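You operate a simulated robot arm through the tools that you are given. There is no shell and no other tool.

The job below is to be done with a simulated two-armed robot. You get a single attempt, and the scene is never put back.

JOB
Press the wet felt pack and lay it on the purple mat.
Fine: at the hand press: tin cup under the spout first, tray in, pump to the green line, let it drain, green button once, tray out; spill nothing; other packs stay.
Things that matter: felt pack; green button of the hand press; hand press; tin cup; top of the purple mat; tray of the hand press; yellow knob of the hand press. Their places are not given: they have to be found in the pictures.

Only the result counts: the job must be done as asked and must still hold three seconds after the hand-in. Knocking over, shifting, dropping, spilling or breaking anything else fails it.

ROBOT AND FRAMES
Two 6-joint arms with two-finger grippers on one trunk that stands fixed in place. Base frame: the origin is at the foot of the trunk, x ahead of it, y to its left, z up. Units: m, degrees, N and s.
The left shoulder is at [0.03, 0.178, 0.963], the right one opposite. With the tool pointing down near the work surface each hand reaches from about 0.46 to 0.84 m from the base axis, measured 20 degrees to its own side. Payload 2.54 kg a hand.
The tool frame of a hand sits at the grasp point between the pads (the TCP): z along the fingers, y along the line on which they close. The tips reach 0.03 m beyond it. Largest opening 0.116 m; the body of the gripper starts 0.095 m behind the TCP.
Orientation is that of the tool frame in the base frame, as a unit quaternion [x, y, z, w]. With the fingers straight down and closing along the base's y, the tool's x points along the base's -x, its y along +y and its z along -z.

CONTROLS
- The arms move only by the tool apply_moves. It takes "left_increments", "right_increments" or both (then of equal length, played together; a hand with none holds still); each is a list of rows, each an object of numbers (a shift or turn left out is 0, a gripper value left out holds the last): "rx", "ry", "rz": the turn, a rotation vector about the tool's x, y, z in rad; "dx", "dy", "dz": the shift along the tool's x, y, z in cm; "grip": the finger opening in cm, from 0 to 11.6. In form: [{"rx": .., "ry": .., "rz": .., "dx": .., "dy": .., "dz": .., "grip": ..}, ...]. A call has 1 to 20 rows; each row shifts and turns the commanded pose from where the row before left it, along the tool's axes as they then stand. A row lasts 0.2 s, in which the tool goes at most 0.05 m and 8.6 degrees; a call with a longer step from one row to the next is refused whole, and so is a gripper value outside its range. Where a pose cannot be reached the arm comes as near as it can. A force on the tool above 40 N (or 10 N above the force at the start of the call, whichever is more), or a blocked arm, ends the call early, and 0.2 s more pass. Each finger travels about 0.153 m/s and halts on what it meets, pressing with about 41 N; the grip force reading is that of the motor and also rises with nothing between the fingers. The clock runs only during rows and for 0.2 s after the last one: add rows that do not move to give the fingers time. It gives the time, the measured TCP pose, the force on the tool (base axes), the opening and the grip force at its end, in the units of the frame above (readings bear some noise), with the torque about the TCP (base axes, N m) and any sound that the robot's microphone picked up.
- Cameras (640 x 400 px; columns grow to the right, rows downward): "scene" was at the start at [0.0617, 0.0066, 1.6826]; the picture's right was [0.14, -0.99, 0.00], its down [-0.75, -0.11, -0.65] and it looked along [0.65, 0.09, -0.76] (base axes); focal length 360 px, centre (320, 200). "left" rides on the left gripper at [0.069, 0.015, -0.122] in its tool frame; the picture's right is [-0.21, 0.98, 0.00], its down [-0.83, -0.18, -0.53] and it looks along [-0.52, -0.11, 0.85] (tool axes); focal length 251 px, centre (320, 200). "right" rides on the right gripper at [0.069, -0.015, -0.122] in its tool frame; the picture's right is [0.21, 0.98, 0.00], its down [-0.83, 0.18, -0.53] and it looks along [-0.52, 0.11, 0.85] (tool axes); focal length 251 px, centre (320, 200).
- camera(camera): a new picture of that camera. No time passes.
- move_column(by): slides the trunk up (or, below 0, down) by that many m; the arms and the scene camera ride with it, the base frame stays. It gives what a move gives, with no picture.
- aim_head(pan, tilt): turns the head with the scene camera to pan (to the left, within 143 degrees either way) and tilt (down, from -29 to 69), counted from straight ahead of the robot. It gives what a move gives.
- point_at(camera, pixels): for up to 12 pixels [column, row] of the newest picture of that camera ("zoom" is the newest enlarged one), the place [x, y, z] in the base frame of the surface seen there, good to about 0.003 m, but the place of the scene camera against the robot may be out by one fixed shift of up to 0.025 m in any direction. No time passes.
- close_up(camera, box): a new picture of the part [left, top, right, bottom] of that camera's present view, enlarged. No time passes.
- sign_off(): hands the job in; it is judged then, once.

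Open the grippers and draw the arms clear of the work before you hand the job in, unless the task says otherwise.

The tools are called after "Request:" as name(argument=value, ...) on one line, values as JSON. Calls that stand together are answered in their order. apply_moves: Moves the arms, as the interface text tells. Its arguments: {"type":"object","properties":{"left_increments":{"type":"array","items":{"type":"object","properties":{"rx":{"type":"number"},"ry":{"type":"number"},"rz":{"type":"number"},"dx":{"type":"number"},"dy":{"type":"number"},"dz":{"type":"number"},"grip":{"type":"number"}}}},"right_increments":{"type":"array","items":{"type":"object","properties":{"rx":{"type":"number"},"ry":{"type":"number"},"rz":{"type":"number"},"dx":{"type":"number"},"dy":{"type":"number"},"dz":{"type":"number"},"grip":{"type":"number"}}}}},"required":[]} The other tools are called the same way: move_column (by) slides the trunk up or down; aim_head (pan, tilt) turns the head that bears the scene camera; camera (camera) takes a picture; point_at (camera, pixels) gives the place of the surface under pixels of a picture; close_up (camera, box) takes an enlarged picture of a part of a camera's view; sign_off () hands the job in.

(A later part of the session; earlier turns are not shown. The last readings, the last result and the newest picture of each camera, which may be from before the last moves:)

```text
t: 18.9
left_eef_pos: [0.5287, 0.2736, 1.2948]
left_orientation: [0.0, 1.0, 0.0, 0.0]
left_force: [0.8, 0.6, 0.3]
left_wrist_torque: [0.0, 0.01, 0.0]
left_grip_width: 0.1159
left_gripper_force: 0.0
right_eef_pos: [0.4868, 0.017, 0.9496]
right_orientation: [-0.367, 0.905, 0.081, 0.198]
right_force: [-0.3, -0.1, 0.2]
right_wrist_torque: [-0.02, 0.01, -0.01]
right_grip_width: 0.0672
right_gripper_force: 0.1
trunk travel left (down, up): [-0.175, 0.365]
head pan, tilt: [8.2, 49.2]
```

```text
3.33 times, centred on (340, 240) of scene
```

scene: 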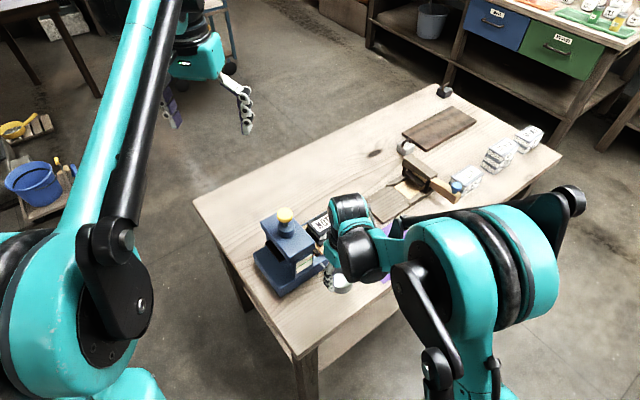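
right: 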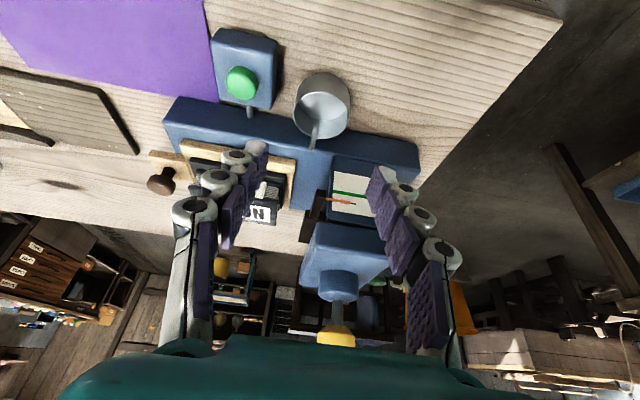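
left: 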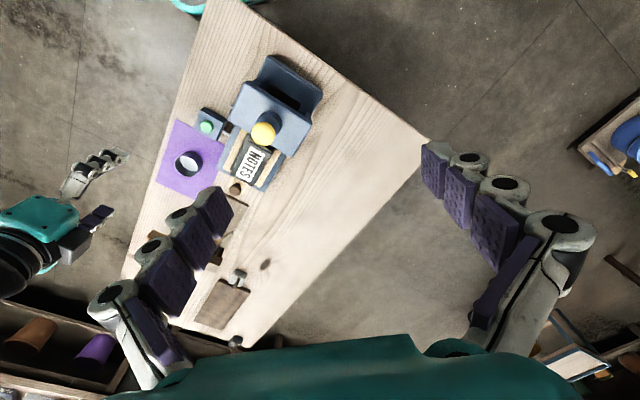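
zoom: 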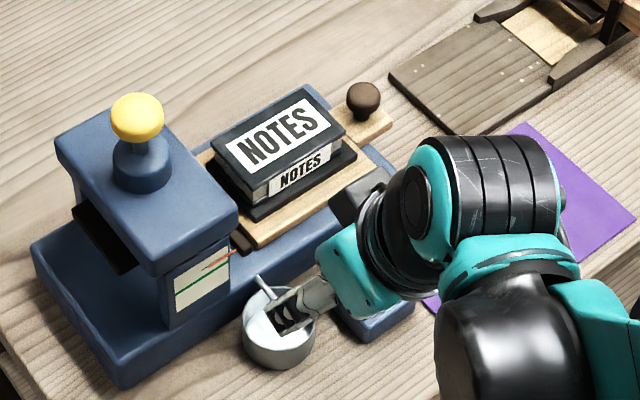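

The cup stands upright with the spout over its opening (scene zoom (265,290)). Next I measure the tray, handle knob, pack, platen and head from both wrist cameras to plan the push.

Request:
close_up(camera="left", box=[190, 50, 340, 210])

Request:
close_up(camera="right", box=[140, 90, 420, 350])

```text
2.50 times, centred on (265, 130) of left
```

zoom: 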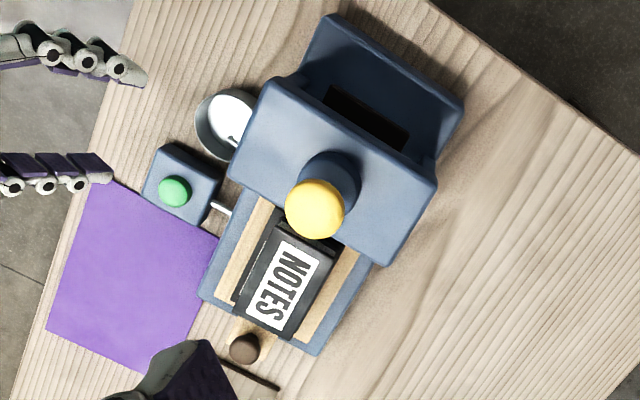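

```text
1.54 times, centred on (280, 220) of right
```

zoom: 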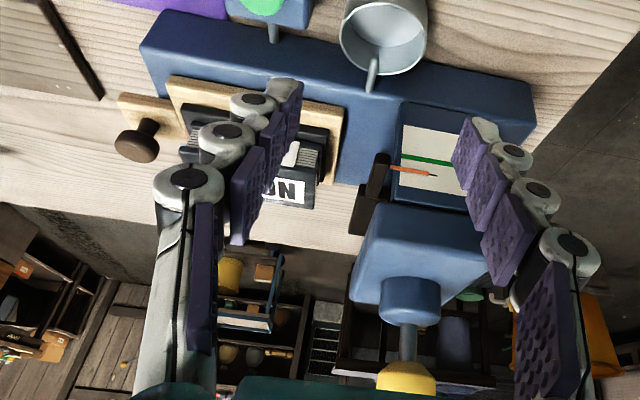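

I measure tray edges, handle and head features in this right close-up.

Request:
point_at(camera="zoom", pixels=[[175, 82], [340, 110], [330, 178], [135, 145], [148, 125], [130, 100], [375, 170], [365, 205], [405, 170], [430, 160], [425, 176], [400, 205]])

Request:
point_at(camera="zoom", pixels=[[190, 115], [325, 140], [310, 200], [375, 210], [365, 290], [410, 300], [408, 340], [405, 380], [400, 110], [150, 30], [530, 95], [180, 155]])

Request:
close_up(camera="left", box=[190, 50, 340, 210])

Request:
point_at(camera="zoom", pixels=[[262, 200], [345, 245], [200, 295], [318, 350], [235, 300], [330, 250], [243, 348], [280, 270], [295, 335], [345, 270], [300, 225], [270, 225]])

Request:
point_at(camera="zoom", pixels=[[330, 20], [462, 100], [270, 85], [435, 185], [235, 175], [385, 260], [330, 160], [350, 210], [315, 208], [365, 115], [330, 95], [400, 140]])

```text
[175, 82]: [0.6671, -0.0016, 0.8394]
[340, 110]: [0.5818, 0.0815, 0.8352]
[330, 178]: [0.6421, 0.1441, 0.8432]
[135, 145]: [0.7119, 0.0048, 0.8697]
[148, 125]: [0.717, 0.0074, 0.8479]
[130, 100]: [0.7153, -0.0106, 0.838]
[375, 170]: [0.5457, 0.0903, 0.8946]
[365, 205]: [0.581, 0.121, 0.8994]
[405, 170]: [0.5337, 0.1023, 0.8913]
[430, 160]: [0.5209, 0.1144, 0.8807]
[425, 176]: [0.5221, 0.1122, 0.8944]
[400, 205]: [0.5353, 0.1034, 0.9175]
```

```text
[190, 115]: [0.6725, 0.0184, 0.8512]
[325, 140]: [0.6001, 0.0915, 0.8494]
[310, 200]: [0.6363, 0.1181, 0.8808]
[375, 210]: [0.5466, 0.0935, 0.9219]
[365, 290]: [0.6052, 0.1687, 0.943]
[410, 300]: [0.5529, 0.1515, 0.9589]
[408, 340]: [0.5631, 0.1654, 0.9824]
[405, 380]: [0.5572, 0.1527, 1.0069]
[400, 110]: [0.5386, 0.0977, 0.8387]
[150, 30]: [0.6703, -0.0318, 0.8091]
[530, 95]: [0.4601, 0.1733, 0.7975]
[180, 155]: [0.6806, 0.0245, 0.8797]
```

```text
2.50 times, centred on (265, 130) of left
```

zoom: 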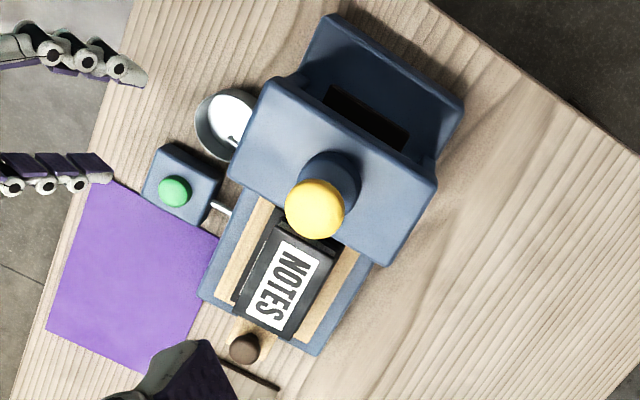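

```text
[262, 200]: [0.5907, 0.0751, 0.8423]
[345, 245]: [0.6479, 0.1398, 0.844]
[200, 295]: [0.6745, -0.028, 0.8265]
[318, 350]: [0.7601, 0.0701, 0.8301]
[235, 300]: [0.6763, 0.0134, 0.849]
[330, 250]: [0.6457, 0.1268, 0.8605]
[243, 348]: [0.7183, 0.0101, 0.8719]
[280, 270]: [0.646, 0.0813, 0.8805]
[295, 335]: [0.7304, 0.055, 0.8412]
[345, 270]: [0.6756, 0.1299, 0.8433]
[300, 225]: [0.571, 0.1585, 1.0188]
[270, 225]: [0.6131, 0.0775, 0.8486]
```

```text
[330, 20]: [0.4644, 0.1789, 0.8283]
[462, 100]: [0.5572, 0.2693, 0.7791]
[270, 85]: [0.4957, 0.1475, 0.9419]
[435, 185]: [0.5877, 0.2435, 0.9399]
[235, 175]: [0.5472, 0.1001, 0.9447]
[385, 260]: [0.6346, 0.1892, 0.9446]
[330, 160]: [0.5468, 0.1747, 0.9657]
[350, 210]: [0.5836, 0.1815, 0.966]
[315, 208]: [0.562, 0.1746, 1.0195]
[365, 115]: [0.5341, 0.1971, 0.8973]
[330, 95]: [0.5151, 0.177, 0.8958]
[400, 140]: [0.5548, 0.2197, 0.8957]
```

Axis fits at 135.5°; the tray must travel about 0.132 m in, from handle knob (0.717, 0.0065) to about (0.623, 0.099). I raise the right hand, untilt it and carry it to above the handle knob.

Request:
apply_moves(right_increments=[{"dx": -1.6, "dz": -3.4}, {"dx": -1.6, "dz": -3.4}, {"dx": -1.6, "dz": -3.4}, {"dx": -1.6, "dz": -3.4}, {"ry": 0.11}, {"ry": 0.11}, {"ry": 0.11}, {"ry": 0.11, "rz": -0.025}, {"dx": -3.16, "dy": -3.34}, {"dx": -3.16, "dy": -3.34}, {"dx": -3.16, "dy": -3.34}, {"dx": -3.16, "dy": -3.34}, {"dx": -3.16, "dy": -3.34}, {}])

Request:
camera(camera="right")

Request:
camera(camera="scene")

```text
t: 21.9
left_eef_pos: [0.5271, 0.2742, 1.2969]
left_orientation: [-0.001, 1.0, 0.0, 0.001]
left_force: [0.9, 0.6, -0.1]
left_wrist_torque: [0.01, -0.05, -0.03]
left_grip_width: 0.116
left_gripper_force: 0.0
right_eef_pos: [0.7164, 0.0114, 1.1038]
right_orientation: [-0.387, 0.922, -0.002, -0.002]
right_force: [0.1, -0.6, 0.1]
right_wrist_torque: [-0.02, -0.07, 0.03]
right_grip_width: 0.0674
right_gripper_force: 0.1
trunk travel left (down, up): [-0.175, 0.365]
head pan, tilt: [8.2, 49.2]
```

```text
taken
```

right: 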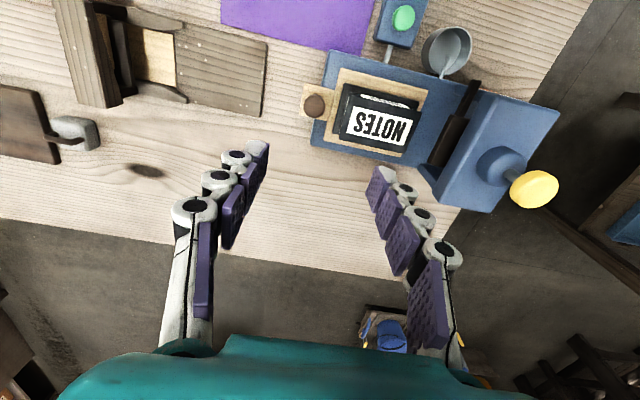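

```text
taken
```

scene: 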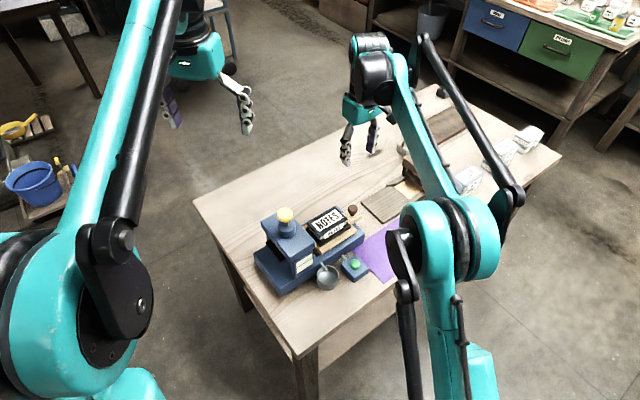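

The hand hovers over the handle knob, seen at (314,105), with the press laid out nicely. I zoom and measure the knob, tray and pack.

Request:
close_up(camera="right", box=[290, 60, 450, 180])

Request:
point_at(camera="zoom", pixels=[[95, 180], [60, 180], [140, 185], [95, 145], [97, 218], [50, 135], [190, 40], [560, 130], [500, 375], [230, 105], [530, 165], [460, 370]])

```text
3.33 times, centred on (370, 120) of right
```

zoom: 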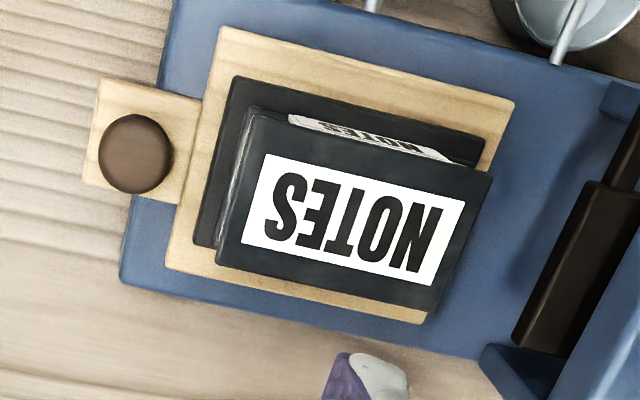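

```text
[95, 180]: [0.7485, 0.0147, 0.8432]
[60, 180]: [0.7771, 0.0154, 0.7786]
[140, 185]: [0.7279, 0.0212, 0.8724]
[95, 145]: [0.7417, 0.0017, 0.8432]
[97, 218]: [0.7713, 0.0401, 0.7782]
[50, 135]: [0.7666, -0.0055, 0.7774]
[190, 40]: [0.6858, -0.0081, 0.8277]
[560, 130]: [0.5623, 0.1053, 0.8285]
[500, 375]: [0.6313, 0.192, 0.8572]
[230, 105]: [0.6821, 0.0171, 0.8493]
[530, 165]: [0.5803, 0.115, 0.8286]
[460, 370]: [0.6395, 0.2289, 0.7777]
```

I measure the knob's outline, the tray corners and the pack corners more exactly.

Request:
point_at(camera="zoom", pixels=[[135, 153], [102, 153], [168, 155], [135, 121], [135, 188], [225, 32], [510, 100], [420, 318], [173, 265], [105, 84], [90, 180], [180, 198]])

Request:
point_at(camera="zoom", pixels=[[260, 120], [488, 180], [434, 308], [222, 262], [350, 205], [238, 82], [480, 140], [200, 240], [640, 100], [640, 230], [520, 340], [560, 350]])

```text
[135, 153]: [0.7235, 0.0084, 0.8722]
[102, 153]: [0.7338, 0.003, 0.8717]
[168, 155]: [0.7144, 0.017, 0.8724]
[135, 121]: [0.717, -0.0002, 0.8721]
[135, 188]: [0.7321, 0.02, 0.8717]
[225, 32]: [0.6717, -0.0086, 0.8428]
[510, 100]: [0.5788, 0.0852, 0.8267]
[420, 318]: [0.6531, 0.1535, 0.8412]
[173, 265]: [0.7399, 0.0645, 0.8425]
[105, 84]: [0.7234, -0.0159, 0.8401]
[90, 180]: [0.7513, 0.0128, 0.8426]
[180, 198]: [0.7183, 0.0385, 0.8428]
```

```text
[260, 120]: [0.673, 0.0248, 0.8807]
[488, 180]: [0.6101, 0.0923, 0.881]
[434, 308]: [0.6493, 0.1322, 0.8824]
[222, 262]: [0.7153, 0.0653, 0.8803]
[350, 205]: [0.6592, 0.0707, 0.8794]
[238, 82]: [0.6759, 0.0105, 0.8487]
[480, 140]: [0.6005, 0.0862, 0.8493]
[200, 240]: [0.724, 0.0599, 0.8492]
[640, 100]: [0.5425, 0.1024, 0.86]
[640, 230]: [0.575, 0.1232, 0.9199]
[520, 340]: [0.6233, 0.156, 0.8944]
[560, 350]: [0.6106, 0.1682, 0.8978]
```

The knob centre reads about (0.724, 0.010) here, a few mm off the earlier views. I cross-check the button and the handle with the left camera to see which is right and whether anything moved.

Request:
point_at(camera="right", pixels=[[403, 17], [535, 188], [314, 105], [330, 52], [312, 140], [370, 50]])

Request:
close_up(camera="left", box=[200, 110, 280, 210])

Request:
close_up(camera="scene", box=[250, 190, 390, 295])

```text
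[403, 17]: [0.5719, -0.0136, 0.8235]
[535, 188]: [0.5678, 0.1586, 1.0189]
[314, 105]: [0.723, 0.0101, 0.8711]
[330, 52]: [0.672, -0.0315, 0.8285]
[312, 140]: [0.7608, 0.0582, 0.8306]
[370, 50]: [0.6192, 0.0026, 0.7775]
```

```text
4.00 times, centred on (240, 160) of left
```

zoom: 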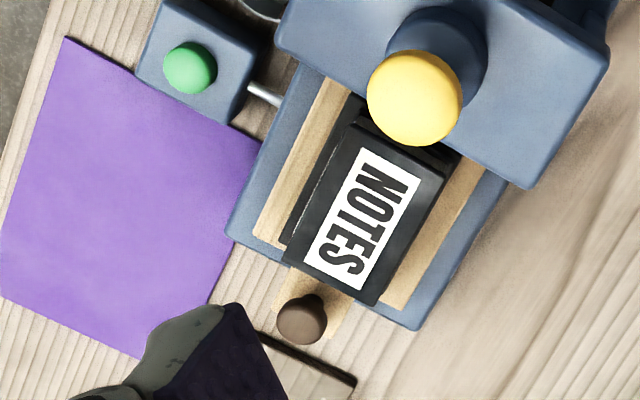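

```text
3.81 times, centred on (320, 242) of scene
```

zoom: 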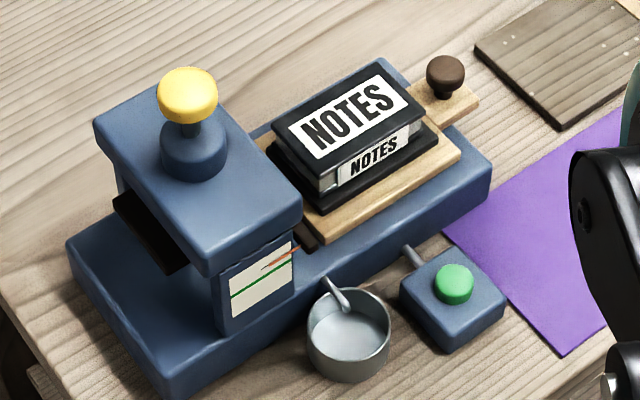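

The readings agree within about 3 mm and nothing has moved; spout tip sits over the cup. I will push the handle from behind with closed fingers, so I check the heights of the neighbouring wooden device and board first.

Request:
point_at(camera="right", pixels=[[70, 20], [100, 95], [155, 10], [130, 50], [200, 50], [262, 50], [250, 112], [180, 95], [75, 130], [20, 100]])

Request:
point_at(camera="scene", pixels=[[418, 170], [430, 185], [410, 160], [455, 185], [400, 205], [380, 200], [405, 148]])

```text
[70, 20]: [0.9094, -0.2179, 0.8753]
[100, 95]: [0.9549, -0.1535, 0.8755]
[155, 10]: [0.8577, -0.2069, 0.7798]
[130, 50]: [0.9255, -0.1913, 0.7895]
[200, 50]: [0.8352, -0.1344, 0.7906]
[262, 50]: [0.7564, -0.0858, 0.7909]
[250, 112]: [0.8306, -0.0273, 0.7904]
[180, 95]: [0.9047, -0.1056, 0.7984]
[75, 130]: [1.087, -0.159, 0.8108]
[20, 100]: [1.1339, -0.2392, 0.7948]
```

```text
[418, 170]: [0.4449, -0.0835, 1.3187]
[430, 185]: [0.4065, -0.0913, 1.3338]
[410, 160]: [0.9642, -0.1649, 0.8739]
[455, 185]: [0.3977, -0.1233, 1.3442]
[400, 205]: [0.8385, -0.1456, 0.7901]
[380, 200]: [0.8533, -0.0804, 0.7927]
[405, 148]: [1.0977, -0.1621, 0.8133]
```

The neighbours are low (board 0.79, frame 0.875 and far off). I close the fingers and lower the hand behind the handle knob to z≈0.95.

Request:
apply_moves(right_increments=[{"dx": -0.13, "dy": -2.4, "dz": 1.0, "grip": 3.0}, {"dx": -0.12, "dy": -2.3, "dz": 1.0, "grip": 0.0}, {"dz": 3.5, "grip": 0.0}, {"dz": 3.5}, {"dz": 3.5}, {"dz": 3.0}, {}])

Request:
camera(camera="right")

```text
t: 23.6
left_eef_pos: [0.5285, 0.2729, 1.2961]
left_orientation: [-0.001, 1.0, 0.0, 0.0]
left_force: [0.4, 0.4, 0.3]
left_wrist_torque: [-0.02, 0.01, 0.03]
left_grip_width: 0.1162
left_gripper_force: 0.1
right_eef_pos: [0.7518, -0.0181, 0.9479]
right_orientation: [-0.386, 0.922, -0.001, -0.003]
right_force: [-0.4, 0.3, -0.5]
right_wrist_torque: [0.02, -0.01, -0.01]
right_grip_width: 0.0002
right_gripper_force: 28.6
trunk travel left (down, up): [-0.175, 0.365]
head pan, tilt: [8.2, 49.2]
```

```text
taken
```

right: 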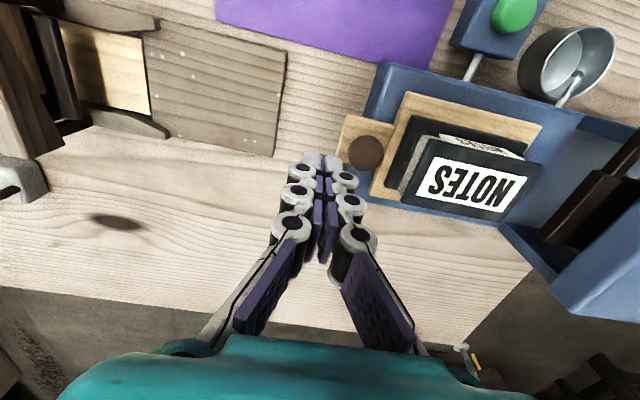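

The closed fingers sit just behind the knob (knob at (366,153), fingertips at (320,160)). I measure the knob again from this closer view.

Request:
close_up(camera="right", box=[270, 90, 430, 210])

Request:
point_at(camera="zoom", pixels=[[385, 213], [318, 213], [450, 210], [383, 150], [385, 275], [275, 110], [530, 20], [500, 140], [520, 300], [200, 240], [320, 290], [110, 280]])

```text
3.33 times, centred on (350, 150) of right
```

zoom: 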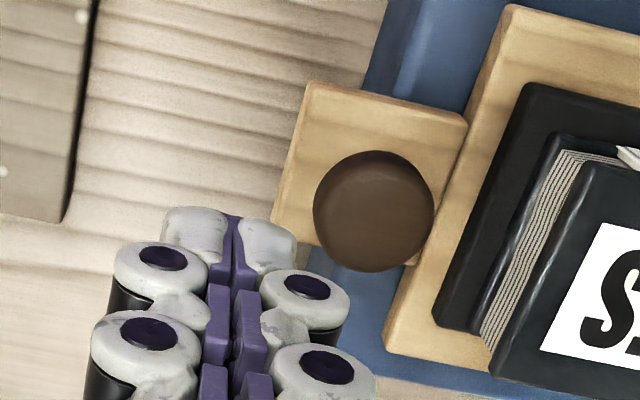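

```text
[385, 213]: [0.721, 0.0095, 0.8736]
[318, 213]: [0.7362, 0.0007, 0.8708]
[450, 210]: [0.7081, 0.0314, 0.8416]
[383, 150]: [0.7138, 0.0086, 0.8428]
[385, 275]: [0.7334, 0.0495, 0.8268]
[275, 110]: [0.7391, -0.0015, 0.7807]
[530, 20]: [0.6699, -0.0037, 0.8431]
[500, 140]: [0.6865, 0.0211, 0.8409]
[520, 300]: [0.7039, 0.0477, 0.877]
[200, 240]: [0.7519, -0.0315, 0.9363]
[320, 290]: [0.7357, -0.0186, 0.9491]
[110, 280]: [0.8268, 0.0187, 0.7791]
```

The knob centre is (0.723, 0.009), 4 cm ahead of the fingers and in line. I lower to TCP z≈0.880 (tips just above the handle board) and check.

Request:
apply_moves(right_increments=[{"dz": 3.0}, {"dz": 2.8}, {"dz": 1.0}, {}])

Request:
camera(camera="right")

```text
t: 24.6
left_eef_pos: [0.529, 0.273, 1.2959]
left_orientation: [0.0, 1.0, 0.0, -0.001]
left_force: [0.4, 0.6, 0.7]
left_wrist_torque: [-0.03, 0.01, -0.05]
left_grip_width: 0.1159
left_gripper_force: 0.1
right_eef_pos: [0.7504, -0.0184, 0.8775]
right_orientation: [-0.386, 0.923, -0.001, -0.003]
right_force: [-0.4, 0.6, -0.2]
right_wrist_torque: [-0.01, 0.0, 0.0]
right_grip_width: 0.0001
right_gripper_force: 28.8
trunk travel left (down, up): [-0.175, 0.365]
head pan, tilt: [8.2, 49.2]
```

```text
taken
```

right: 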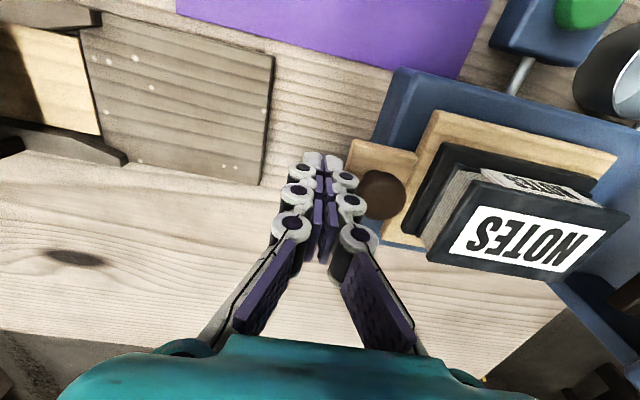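

The fingers are level with and behind the knob. I push along the press axis 8 cm in gentle steps and check.

Request:
apply_moves(right_increments=[{"dy": 0.8}, {"dy": 0.8}, {"dy": 0.8}, {"dy": 0.8}, {"dy": 0.8}, {"dy": 0.8}, {"dy": 0.8}, {"dy": 0.8}, {"dy": 0.8}, {"dy": 0.8}, {}])

Request:
camera(camera="right")

Request:
close_up(camera="left", box=[180, 50, 340, 210])

```text
t: 26.9
left_eef_pos: [0.5295, 0.273, 1.2959]
left_orientation: [-0.001, 1.0, 0.0, 0.0]
left_force: [0.1, 0.1, 0.6]
left_wrist_torque: [0.01, 0.04, -0.01]
left_grip_width: 0.1161
left_gripper_force: 0.1
right_eef_pos: [0.6943, 0.0363, 0.8762]
right_orientation: [-0.386, 0.923, -0.002, -0.003]
right_force: [0.4, 0.5, -0.6]
right_wrist_torque: [-0.02, 0.01, -0.06]
right_grip_width: 0.0
right_gripper_force: 28.0
trunk travel left (down, up): [-0.175, 0.365]
head pan, tilt: [8.2, 49.2]
```

```text
taken
```

right: 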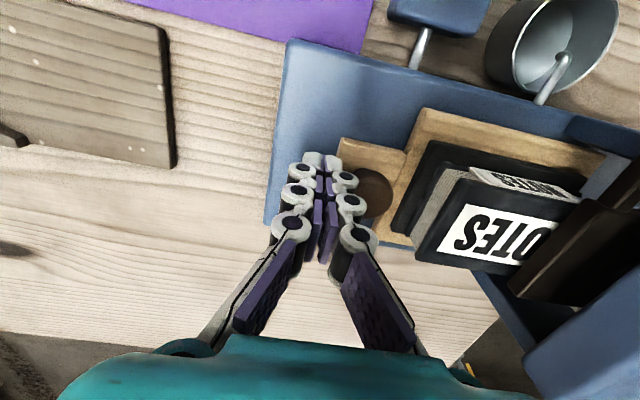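

```text
2.50 times, centred on (260, 130) of left
```

zoom: 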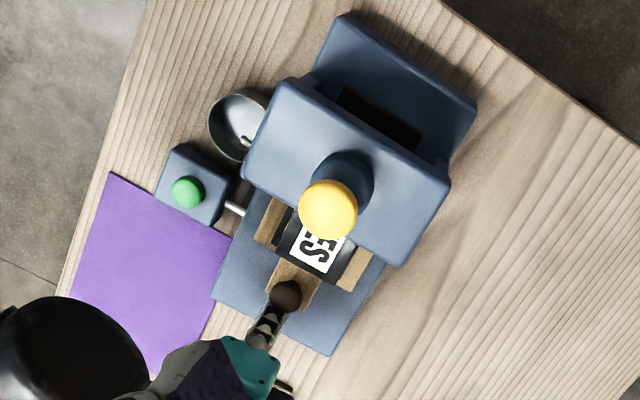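

The tray is sliding in smoothly with the pack passing beneath the platen. I push 5 cm more and look again.

Request:
apply_moves(right_increments=[{"dy": 0.7}, {"dy": 0.7}, {"dy": 0.7}, {"dy": 0.7}, {"dy": 0.7}, {"dy": 0.7}, {"dy": 0.7}, {}])

Request:
camera(camera="right")

Request:
close_up(camera="left", box=[180, 50, 340, 210])

```text
t: 28.8
left_eef_pos: [0.5289, 0.2731, 1.2949]
left_orientation: [0.0, 1.0, 0.001, -0.001]
left_force: [-0.7, -1.2, 0.5]
left_wrist_torque: [-0.01, 0.02, 0.02]
left_grip_width: 0.1156
left_gripper_force: 0.0
right_eef_pos: [0.6594, 0.0722, 0.8771]
right_orientation: [-0.386, 0.923, -0.002, -0.003]
right_force: [-0.2, -0.2, 0.2]
right_wrist_torque: [0.0, 0.0, 0.03]
right_grip_width: 0.0001
right_gripper_force: 28.5
trunk travel left (down, up): [-0.175, 0.365]
head pan, tilt: [8.2, 49.2]
```

```text
taken
```

right: 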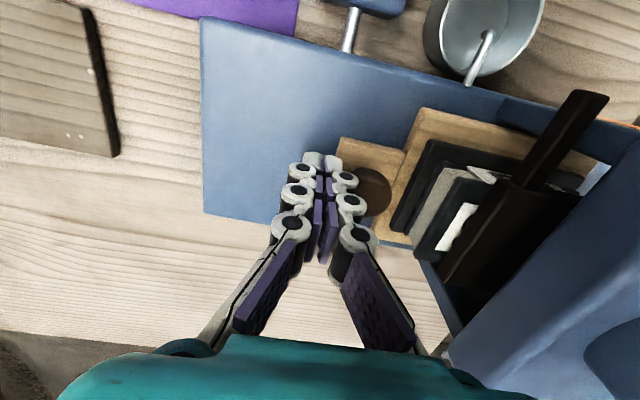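

```text
2.50 times, centred on (260, 130) of left
```

zoom: 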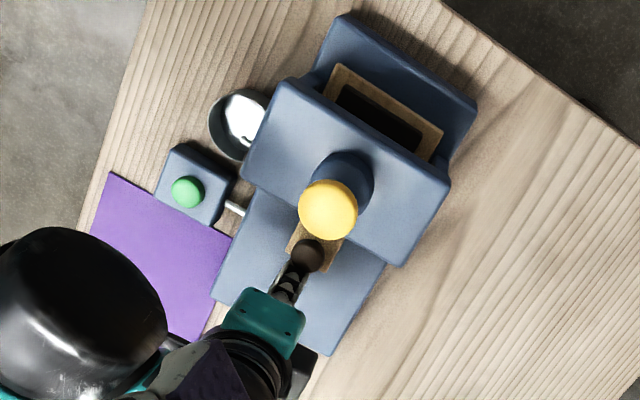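

The back end of the tray emerges behind the head and about 1.8 cm of travel remains by my estimate. I go on in small steps, watching for the end stop.

Request:
apply_moves(right_increments=[{"dy": 0.3}, {"dy": 0.3}, {"dy": 0.3}, {"dy": 0.3}, {"dy": 0.2}, {}])

Request:
apply_moves(right_increments=[{"dy": 0.2}, {"dy": 0.2}, {}])

Request:
camera(camera="right")

Request:
close_up(camera="left", box=[180, 50, 340, 210])

```text
t: 30.1
left_eef_pos: [0.5285, 0.273, 1.2956]
left_orientation: [0.0, 1.0, 0.0, 0.0]
left_force: [0.4, -0.3, -0.3]
left_wrist_torque: [-0.01, 0.01, -0.02]
left_grip_width: 0.1164
left_gripper_force: 0.1
right_eef_pos: [0.6489, 0.0818, 0.878]
right_orientation: [-0.386, 0.922, -0.001, -0.003]
right_force: [0.8, 0.2, 0.3]
right_wrist_torque: [0.02, -0.02, -0.02]
right_grip_width: 0.0
right_gripper_force: 28.5
trunk travel left (down, up): [-0.175, 0.365]
head pan, tilt: [8.2, 49.2]
```

```text
t: 30.9
left_eef_pos: [0.5296, 0.2718, 1.2951]
left_orientation: [0.0, 1.0, 0.001, 0.0]
left_force: [-0.6, 0.4, 0.1]
left_wrist_torque: [0.0, 0.03, -0.01]
left_grip_width: 0.1159
left_gripper_force: 0.1
right_eef_pos: [0.6476, 0.0822, 0.8776]
right_orientation: [-0.386, 0.923, -0.002, -0.002]
right_force: [7.5, -6.0, 3.0]
right_wrist_torque: [0.02, 0.01, -0.01]
right_grip_width: 0.0001
right_gripper_force: 28.8
trunk travel left (down, up): [-0.175, 0.365]
head pan, tilt: [8.2, 49.2]
```

```text
taken
```

right: 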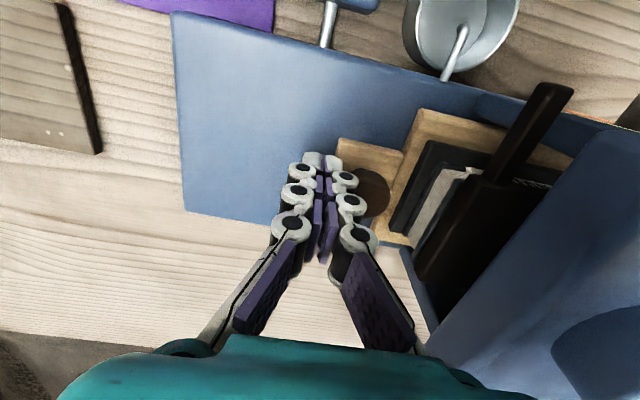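

```text
2.50 times, centred on (260, 130) of left
```

zoom: 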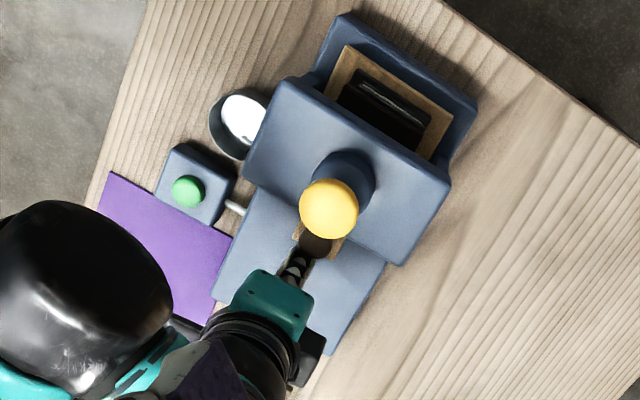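

The tool now feels about 10 N against the push and moved only ~1 mm of 4 mm commanded, so the tray is at its stop. I press 2 mm more to confirm it is seated, then back off.

Request:
apply_moves(right_increments=[{"dy": 0.2}, {}])

Request:
apply_moves(right_increments=[{"dy": -0.6}, {"dy": -1.5}, {"dy": -2.0}, {"dz": -3.0}, {"dz": -4.0}, {"dz": -4.0}, {}])

Request:
camera(camera="right")

Request:
close_up(camera="scene", box=[250, 190, 390, 295])

```text
t: 31.6
left_eef_pos: [0.5299, 0.2706, 1.2967]
left_orientation: [0.0, 1.0, 0.001, -0.001]
left_force: [0.3, -1.0, -0.2]
left_wrist_torque: [0.02, 0.0, 0.04]
left_grip_width: 0.116
left_gripper_force: 0.0
right_eef_pos: [0.6465, 0.0821, 0.8777]
right_orientation: [-0.385, 0.923, -0.002, -0.003]
right_force: [18.4, -14.7, 7.3]
right_wrist_torque: [0.02, 0.04, -0.04]
right_grip_width: 0.0
right_gripper_force: 28.5
trunk travel left (down, up): [-0.175, 0.365]
head pan, tilt: [8.2, 49.2]
```

```text
t: 33.1
left_eef_pos: [0.5297, 0.2723, 1.2965]
left_orientation: [-0.001, 1.0, -0.001, -0.001]
left_force: [0.0, 0.0, -1.0]
left_wrist_torque: [0.0, 0.0, 0.03]
left_grip_width: 0.116
left_gripper_force: 0.1
right_eef_pos: [0.6742, 0.0576, 0.9883]
right_orientation: [-0.386, 0.923, -0.002, -0.003]
right_force: [0.3, 0.5, -0.3]
right_wrist_torque: [0.01, 0.05, -0.02]
right_grip_width: 0.0
right_gripper_force: 29.2
trunk travel left (down, up): [-0.175, 0.365]
head pan, tilt: [8.2, 49.2]
```

```text
taken
```

right: 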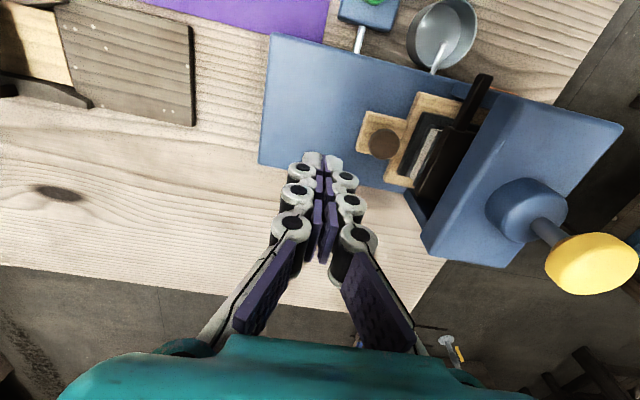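

```text
3.81 times, centred on (320, 242) of scene
```

zoom: 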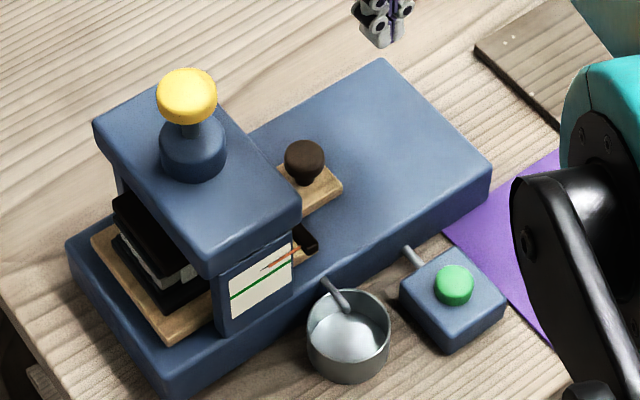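

The tray is seated, the pack lies under the platen, and pointer and cup are fine. I take the right hand up and over to a viewing spot on the near side, tilted so its camera watches the scale and spout.

Request:
apply_moves(right_increments=[{"dz": -4.0}, {"dz": -4.0}, {"dz": -3.5}, {"dx": 3.7, "dy": 2.1}, {"dx": 3.7, "dy": 2.1}, {"dx": 3.7, "dy": 2.1}, {"dx": 3.7, "dy": 2.1}, {"dx": 3.7, "dy": 2.1}, {"ry": -0.11}, {"ry": -0.11}, {"ry": -0.11}, {"ry": -0.11}, {"dx": 1.28, "dz": 2.72}, {"dx": 1.28, "dz": 2.72}, {"dx": 1.28, "dz": 2.72}, {"dx": 1.28, "dz": 2.72}, {}])

Request:
camera(camera="right")

Request:
camera(camera="scene")

Request:
camera(camera="left")

```text
t: 36.8
left_eef_pos: [0.5283, 0.273, 1.2967]
left_orientation: [0.0, 1.0, -0.001, 0.0]
left_force: [1.1, 0.8, 0.7]
left_wrist_torque: [-0.02, -0.05, 0.0]
left_grip_width: 0.116
left_gripper_force: 0.0
right_eef_pos: [0.4671, -0.0008, 0.984]
right_orientation: [-0.377, 0.901, 0.082, 0.199]
right_force: [-1.0, 0.2, -0.3]
right_wrist_torque: [-0.01, 0.02, -0.01]
right_grip_width: 0.0
right_gripper_force: 28.9
trunk travel left (down, up): [-0.175, 0.365]
head pan, tilt: [8.2, 49.2]
```

```text
taken
```

right: 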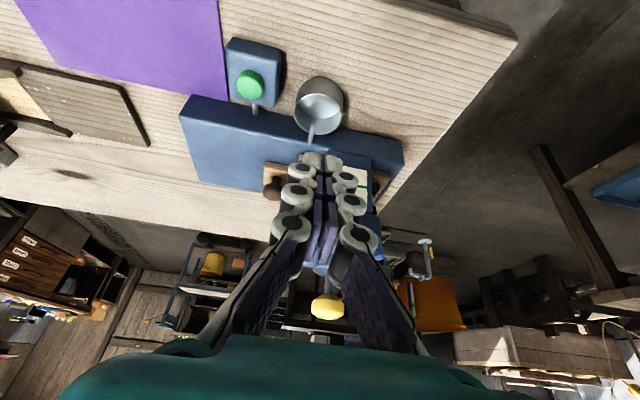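

```text
taken
```

scene: 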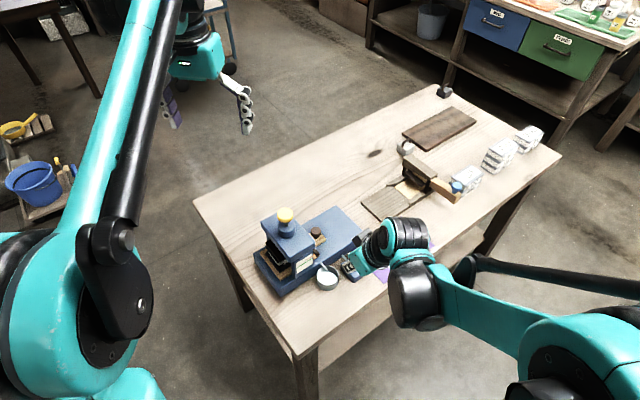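

```text
taken
```

left: 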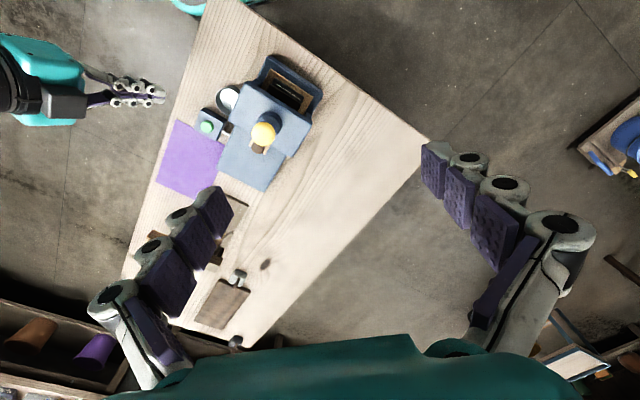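

The closed right fingers block the scale view, so I open them, and I bring the left hand to above the yellow knob at z≈1.2.

Request:
apply_moves(left_increments=[{"dx": -0.88, "dy": -2.6, "dz": 2.4}, {"dx": -0.88, "dy": -2.6, "dz": 2.4}, {"dx": -0.88, "dy": -2.6, "dz": 2.4}, {"dx": -0.88, "dy": -2.6, "dz": 2.4}, {}], right_increments=[{"grip": 4.0}, {"grip": 8.0}, {"grip": 11.6}, {"grip": 11.6}, {}])

Request:
camera(camera="left")

Request:
camera(camera="right")

```text
t: 38.0
left_eef_pos: [0.5645, 0.1696, 1.1994]
left_orientation: [0.0, 1.0, -0.001, 0.001]
left_force: [-0.3, 1.1, 0.1]
left_wrist_torque: [0.0, -0.03, 0.01]
left_grip_width: 0.116
left_gripper_force: 0.1
right_eef_pos: [0.4679, -0.0001, 0.9847]
right_orientation: [-0.378, 0.901, 0.082, 0.198]
right_force: [-1.0, -0.1, -0.8]
right_wrist_torque: [-0.01, 0.03, -0.02]
right_grip_width: 0.1162
right_gripper_force: 0.1
trunk travel left (down, up): [-0.175, 0.365]
head pan, tilt: [8.2, 49.2]
```

```text
taken
```

left: 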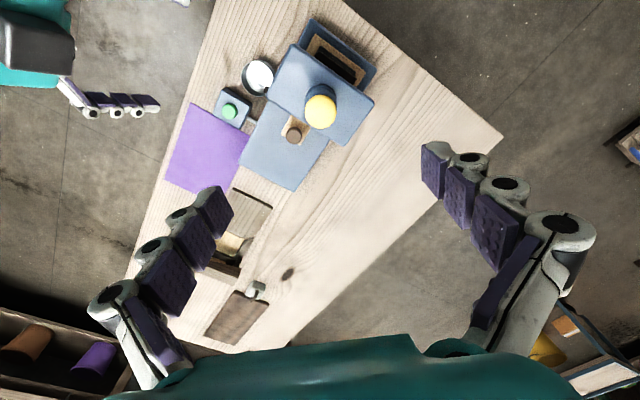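

```text
taken
```

right: 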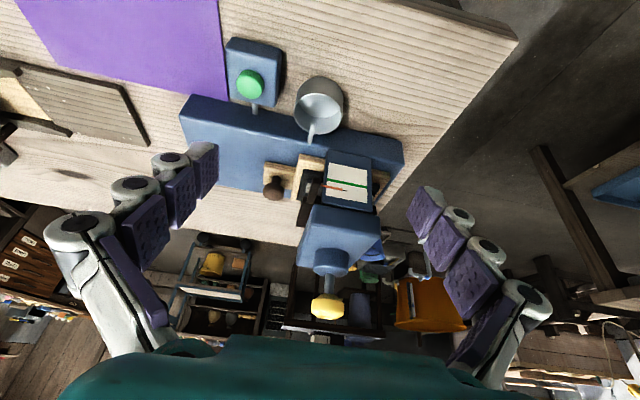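

The left hand is above the knob (seen at (320,112)) and the right camera sees the scale at (347,186). I measure the yellow knob outline from the left camera.

Request:
close_up(camera="left", box=[280, 70, 370, 150])

Request:
point_at(camera="zoom", pixels=[[287, 208], [190, 210], [380, 205], [285, 120], [285, 290], [220, 145], [355, 270], [290, 100]])

Request:
close_up(camera="right", box=[290, 140, 400, 220])

Request:
point_at(camera="zoom", pixels=[[180, 270], [250, 280], [300, 285], [250, 245], [320, 255], [420, 270], [230, 200], [440, 220], [460, 350]])

```text
5.00 times, centred on (325, 110) of left
```

zoom: 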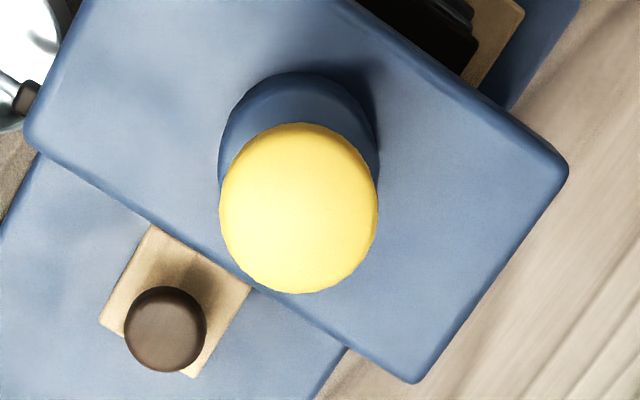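

```text
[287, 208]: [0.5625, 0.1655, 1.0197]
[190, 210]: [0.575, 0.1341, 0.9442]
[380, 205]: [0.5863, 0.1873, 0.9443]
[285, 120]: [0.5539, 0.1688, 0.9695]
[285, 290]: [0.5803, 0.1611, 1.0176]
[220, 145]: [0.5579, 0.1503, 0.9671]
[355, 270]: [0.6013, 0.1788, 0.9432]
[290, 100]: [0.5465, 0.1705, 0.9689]
```

```text
5.00 times, centred on (345, 180) of right
```

zoom: 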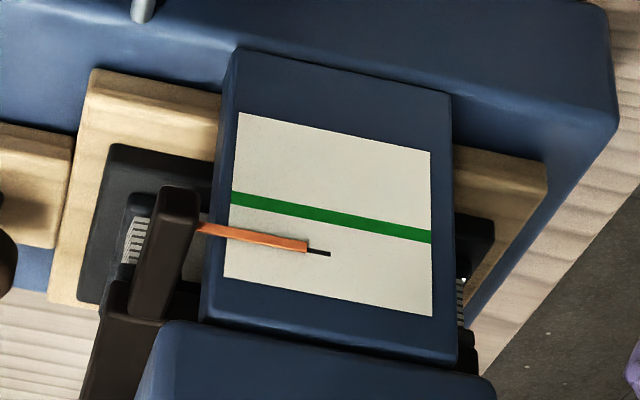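

```text
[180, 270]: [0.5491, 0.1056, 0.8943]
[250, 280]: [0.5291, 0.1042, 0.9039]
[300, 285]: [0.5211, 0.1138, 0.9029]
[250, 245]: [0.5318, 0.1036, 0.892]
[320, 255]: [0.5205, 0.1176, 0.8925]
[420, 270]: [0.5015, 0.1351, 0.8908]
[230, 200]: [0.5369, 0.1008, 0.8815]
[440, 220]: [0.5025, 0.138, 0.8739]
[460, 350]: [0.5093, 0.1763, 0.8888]
```

The pointer lies 12 mm above the green line (zoom pointer (310,248), line y≈217). The knob centre is (0.563, 0.168), right under the left TCP; I close the left fingers and lower to just above the knob.

Request:
apply_moves(left_increments=[{"dx": 0.1, "dy": -0.1, "dz": 2.5, "grip": 6.0}, {"dz": 2.5, "grip": 0.0}, {"dz": 3.0, "grip": 0.0}, {"dz": 3.0}, {"dz": 2.7}, {}])

Request:
camera(camera="left")

Request:
camera(camera="right")

```text
t: 39.4
left_eef_pos: [0.5635, 0.1687, 1.0612]
left_orientation: [-0.001, 1.0, 0.001, 0.0]
left_force: [-0.2, -0.2, -0.5]
left_wrist_torque: [-0.03, 0.02, -0.04]
left_grip_width: 0.0
left_gripper_force: 28.7
right_eef_pos: [0.468, -0.0012, 0.9838]
right_orientation: [-0.378, 0.901, 0.083, 0.198]
right_force: [-0.6, -0.6, -1.0]
right_wrist_torque: [0.03, 0.0, 0.02]
right_grip_width: 0.116
right_gripper_force: 0.1
trunk travel left (down, up): [-0.175, 0.365]
head pan, tilt: [8.2, 49.2]
```

```text
taken
```

left: 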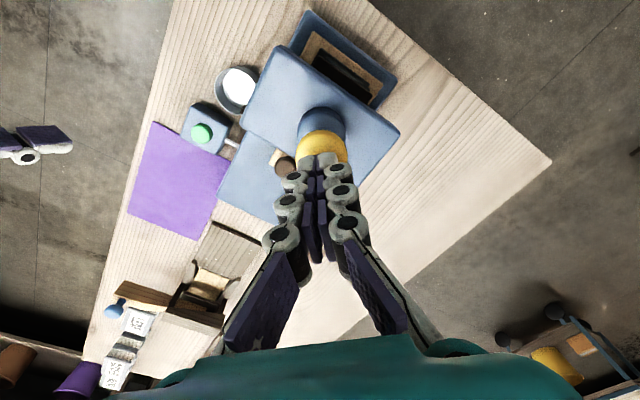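

```text
taken
```

right: 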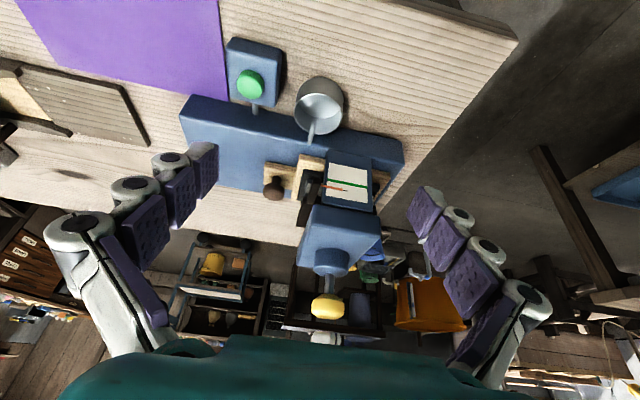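

The left fingertips are about 1 cm above the knob. I press down 1.5 cm gently and look at the readings and the scale.

Request:
apply_moves(left_increments=[{"dz": 0.5}, {"dz": 0.5}, {"dz": 0.5}, {}])

Request:
close_up(camera="right", box=[270, 130, 410, 330])

```text
t: 40.4
left_eef_pos: [0.5631, 0.1689, 1.0476]
left_orientation: [0.0, 1.0, 0.0, 0.0]
left_force: [0.2, -0.4, -0.4]
left_wrist_torque: [-0.06, 0.02, 0.0]
left_grip_width: 0.0
left_gripper_force: 28.5
right_eef_pos: [0.4682, -0.0003, 0.9857]
right_orientation: [-0.379, 0.9, 0.083, 0.198]
right_force: [0.3, 0.3, 0.4]
right_wrist_torque: [0.01, 0.0, -0.01]
right_grip_width: 0.1161
right_gripper_force: 0.0
trunk travel left (down, up): [-0.175, 0.365]
head pan, tilt: [8.2, 49.2]
```

```text
2.00 times, centred on (340, 230) of right
```

zoom: 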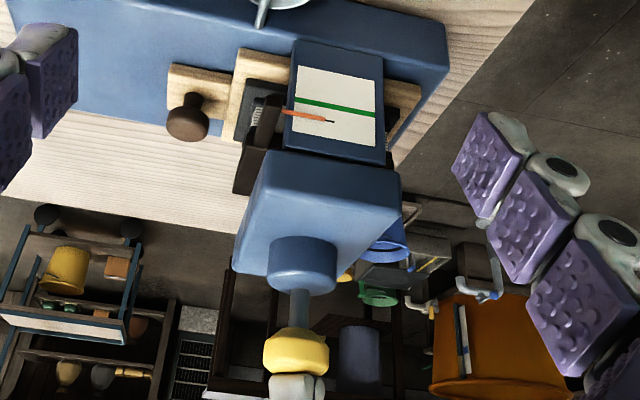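

Fingertips touch or nearly touch the knob; no force yet. I press 1 cm further.

Request:
apply_moves(left_increments=[{"dz": 0.4}, {"dz": 0.3}, {"dz": 0.3}, {}])

Request:
close_up(camera="right", box=[270, 130, 410, 330])

```text
t: 41.4
left_eef_pos: [0.5622, 0.1682, 1.0379]
left_orientation: [0.001, 1.0, 0.0, 0.0]
left_force: [0.7, 0.1, 2.6]
left_wrist_torque: [-0.06, -0.01, -0.04]
left_grip_width: 0.0059
left_gripper_force: 28.8
right_eef_pos: [0.4678, -0.0006, 0.9843]
right_orientation: [-0.378, 0.901, 0.083, 0.198]
right_force: [0.0, 0.2, -0.5]
right_wrist_torque: [-0.01, -0.03, 0.0]
right_grip_width: 0.1161
right_gripper_force: 0.1
trunk travel left (down, up): [-0.175, 0.365]
head pan, tilt: [8.2, 49.2]
```

```text
2.00 times, centred on (340, 230) of right
```

zoom: 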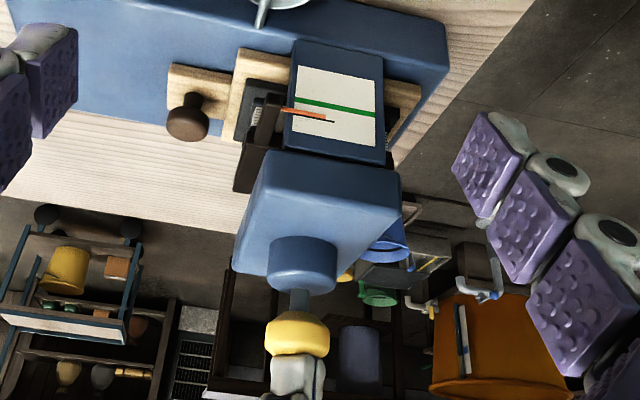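

The knob went down about 1 cm with a light spring force. I zoom onto the scale to compare the pointer.

Request:
close_up(camera="right", box=[290, 140, 400, 220])

```text
5.00 times, centred on (345, 180) of right
```

zoom: 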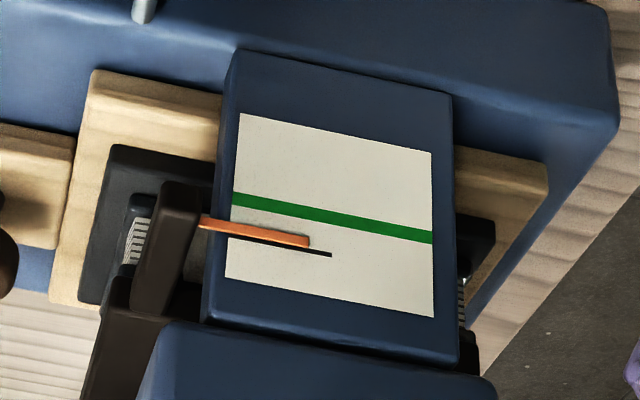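

The pointer moved slightly toward the green line (tip y from 246 to 241). I press 1 cm further to continue the stroke.

Request:
apply_moves(left_increments=[{"dz": 0.4}, {"dz": 0.3}, {"dz": 0.3}, {}])

Request:
close_up(camera="right", box=[290, 140, 400, 220])

Request:
close_up(camera="right", box=[270, 130, 410, 330])

```text
t: 42.4
left_eef_pos: [0.5621, 0.168, 1.0297]
left_orientation: [0.0, 1.0, 0.0, 0.0]
left_force: [0.2, 0.7, 4.9]
left_wrist_torque: [0.0, -0.04, 0.02]
left_grip_width: 0.0058
left_gripper_force: 28.5
right_eef_pos: [0.4681, -0.0007, 0.9837]
right_orientation: [-0.377, 0.901, 0.083, 0.198]
right_force: [-0.2, 0.8, 0.1]
right_wrist_torque: [0.01, 0.01, -0.02]
right_grip_width: 0.1161
right_gripper_force: 0.0
trunk travel left (down, up): [-0.175, 0.365]
head pan, tilt: [8.2, 49.2]
```

```text
5.00 times, centred on (345, 180) of right
```

zoom: 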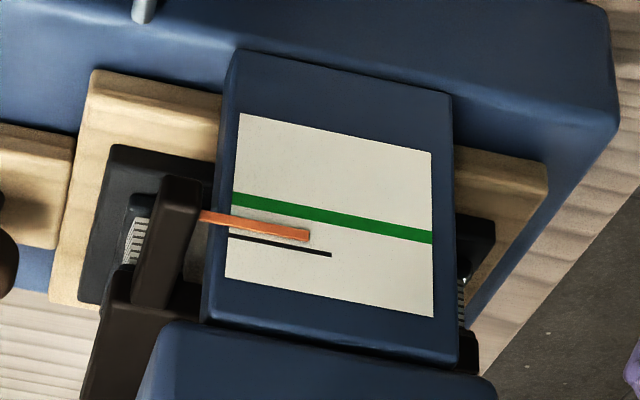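

```text
2.00 times, centred on (340, 230) of right
```

zoom: 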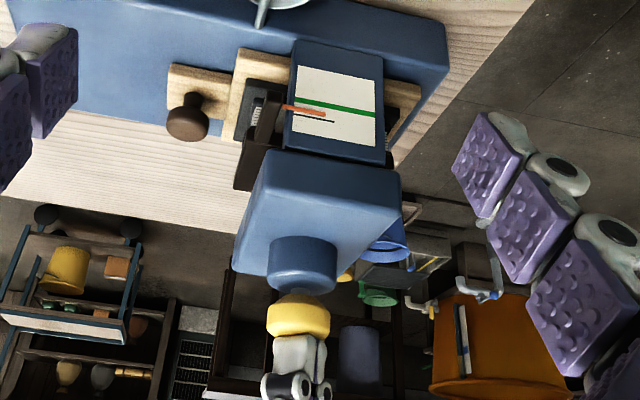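

The pointer is now about 20 of the original 32 px from the line, and the knob is nearly at the dome. I finish the stroke with 5 mm more.

Request:
apply_moves(left_increments=[{"dz": 0.25}, {"dz": 0.25}, {}])

Request:
close_up(camera="right", box=[290, 140, 400, 220])

```text
t: 43.1
left_eef_pos: [0.5631, 0.168, 1.0243]
left_orientation: [0.0, 1.0, 0.001, 0.0]
left_force: [0.3, 0.9, 23.5]
left_wrist_torque: [0.05, -0.04, -0.05]
left_grip_width: 0.0058
left_gripper_force: 28.4
right_eef_pos: [0.4671, -0.0009, 0.9862]
right_orientation: [-0.378, 0.9, 0.082, 0.2]
right_force: [0.0, -0.5, -0.1]
right_wrist_torque: [0.01, -0.05, 0.02]
right_grip_width: 0.116
right_gripper_force: 0.1
trunk travel left (down, up): [-0.175, 0.365]
head pan, tilt: [8.2, 49.2]
```

```text
5.00 times, centred on (345, 180) of right
```

zoom: 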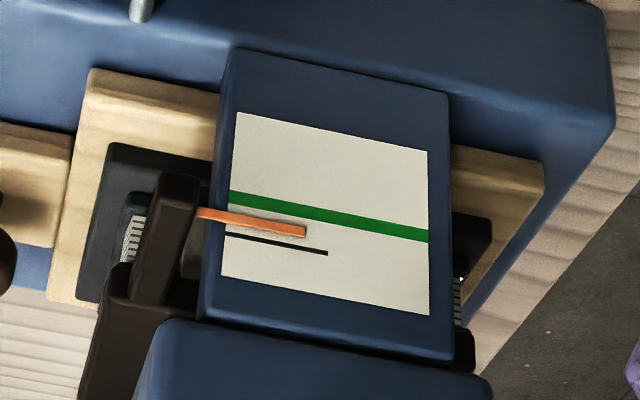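

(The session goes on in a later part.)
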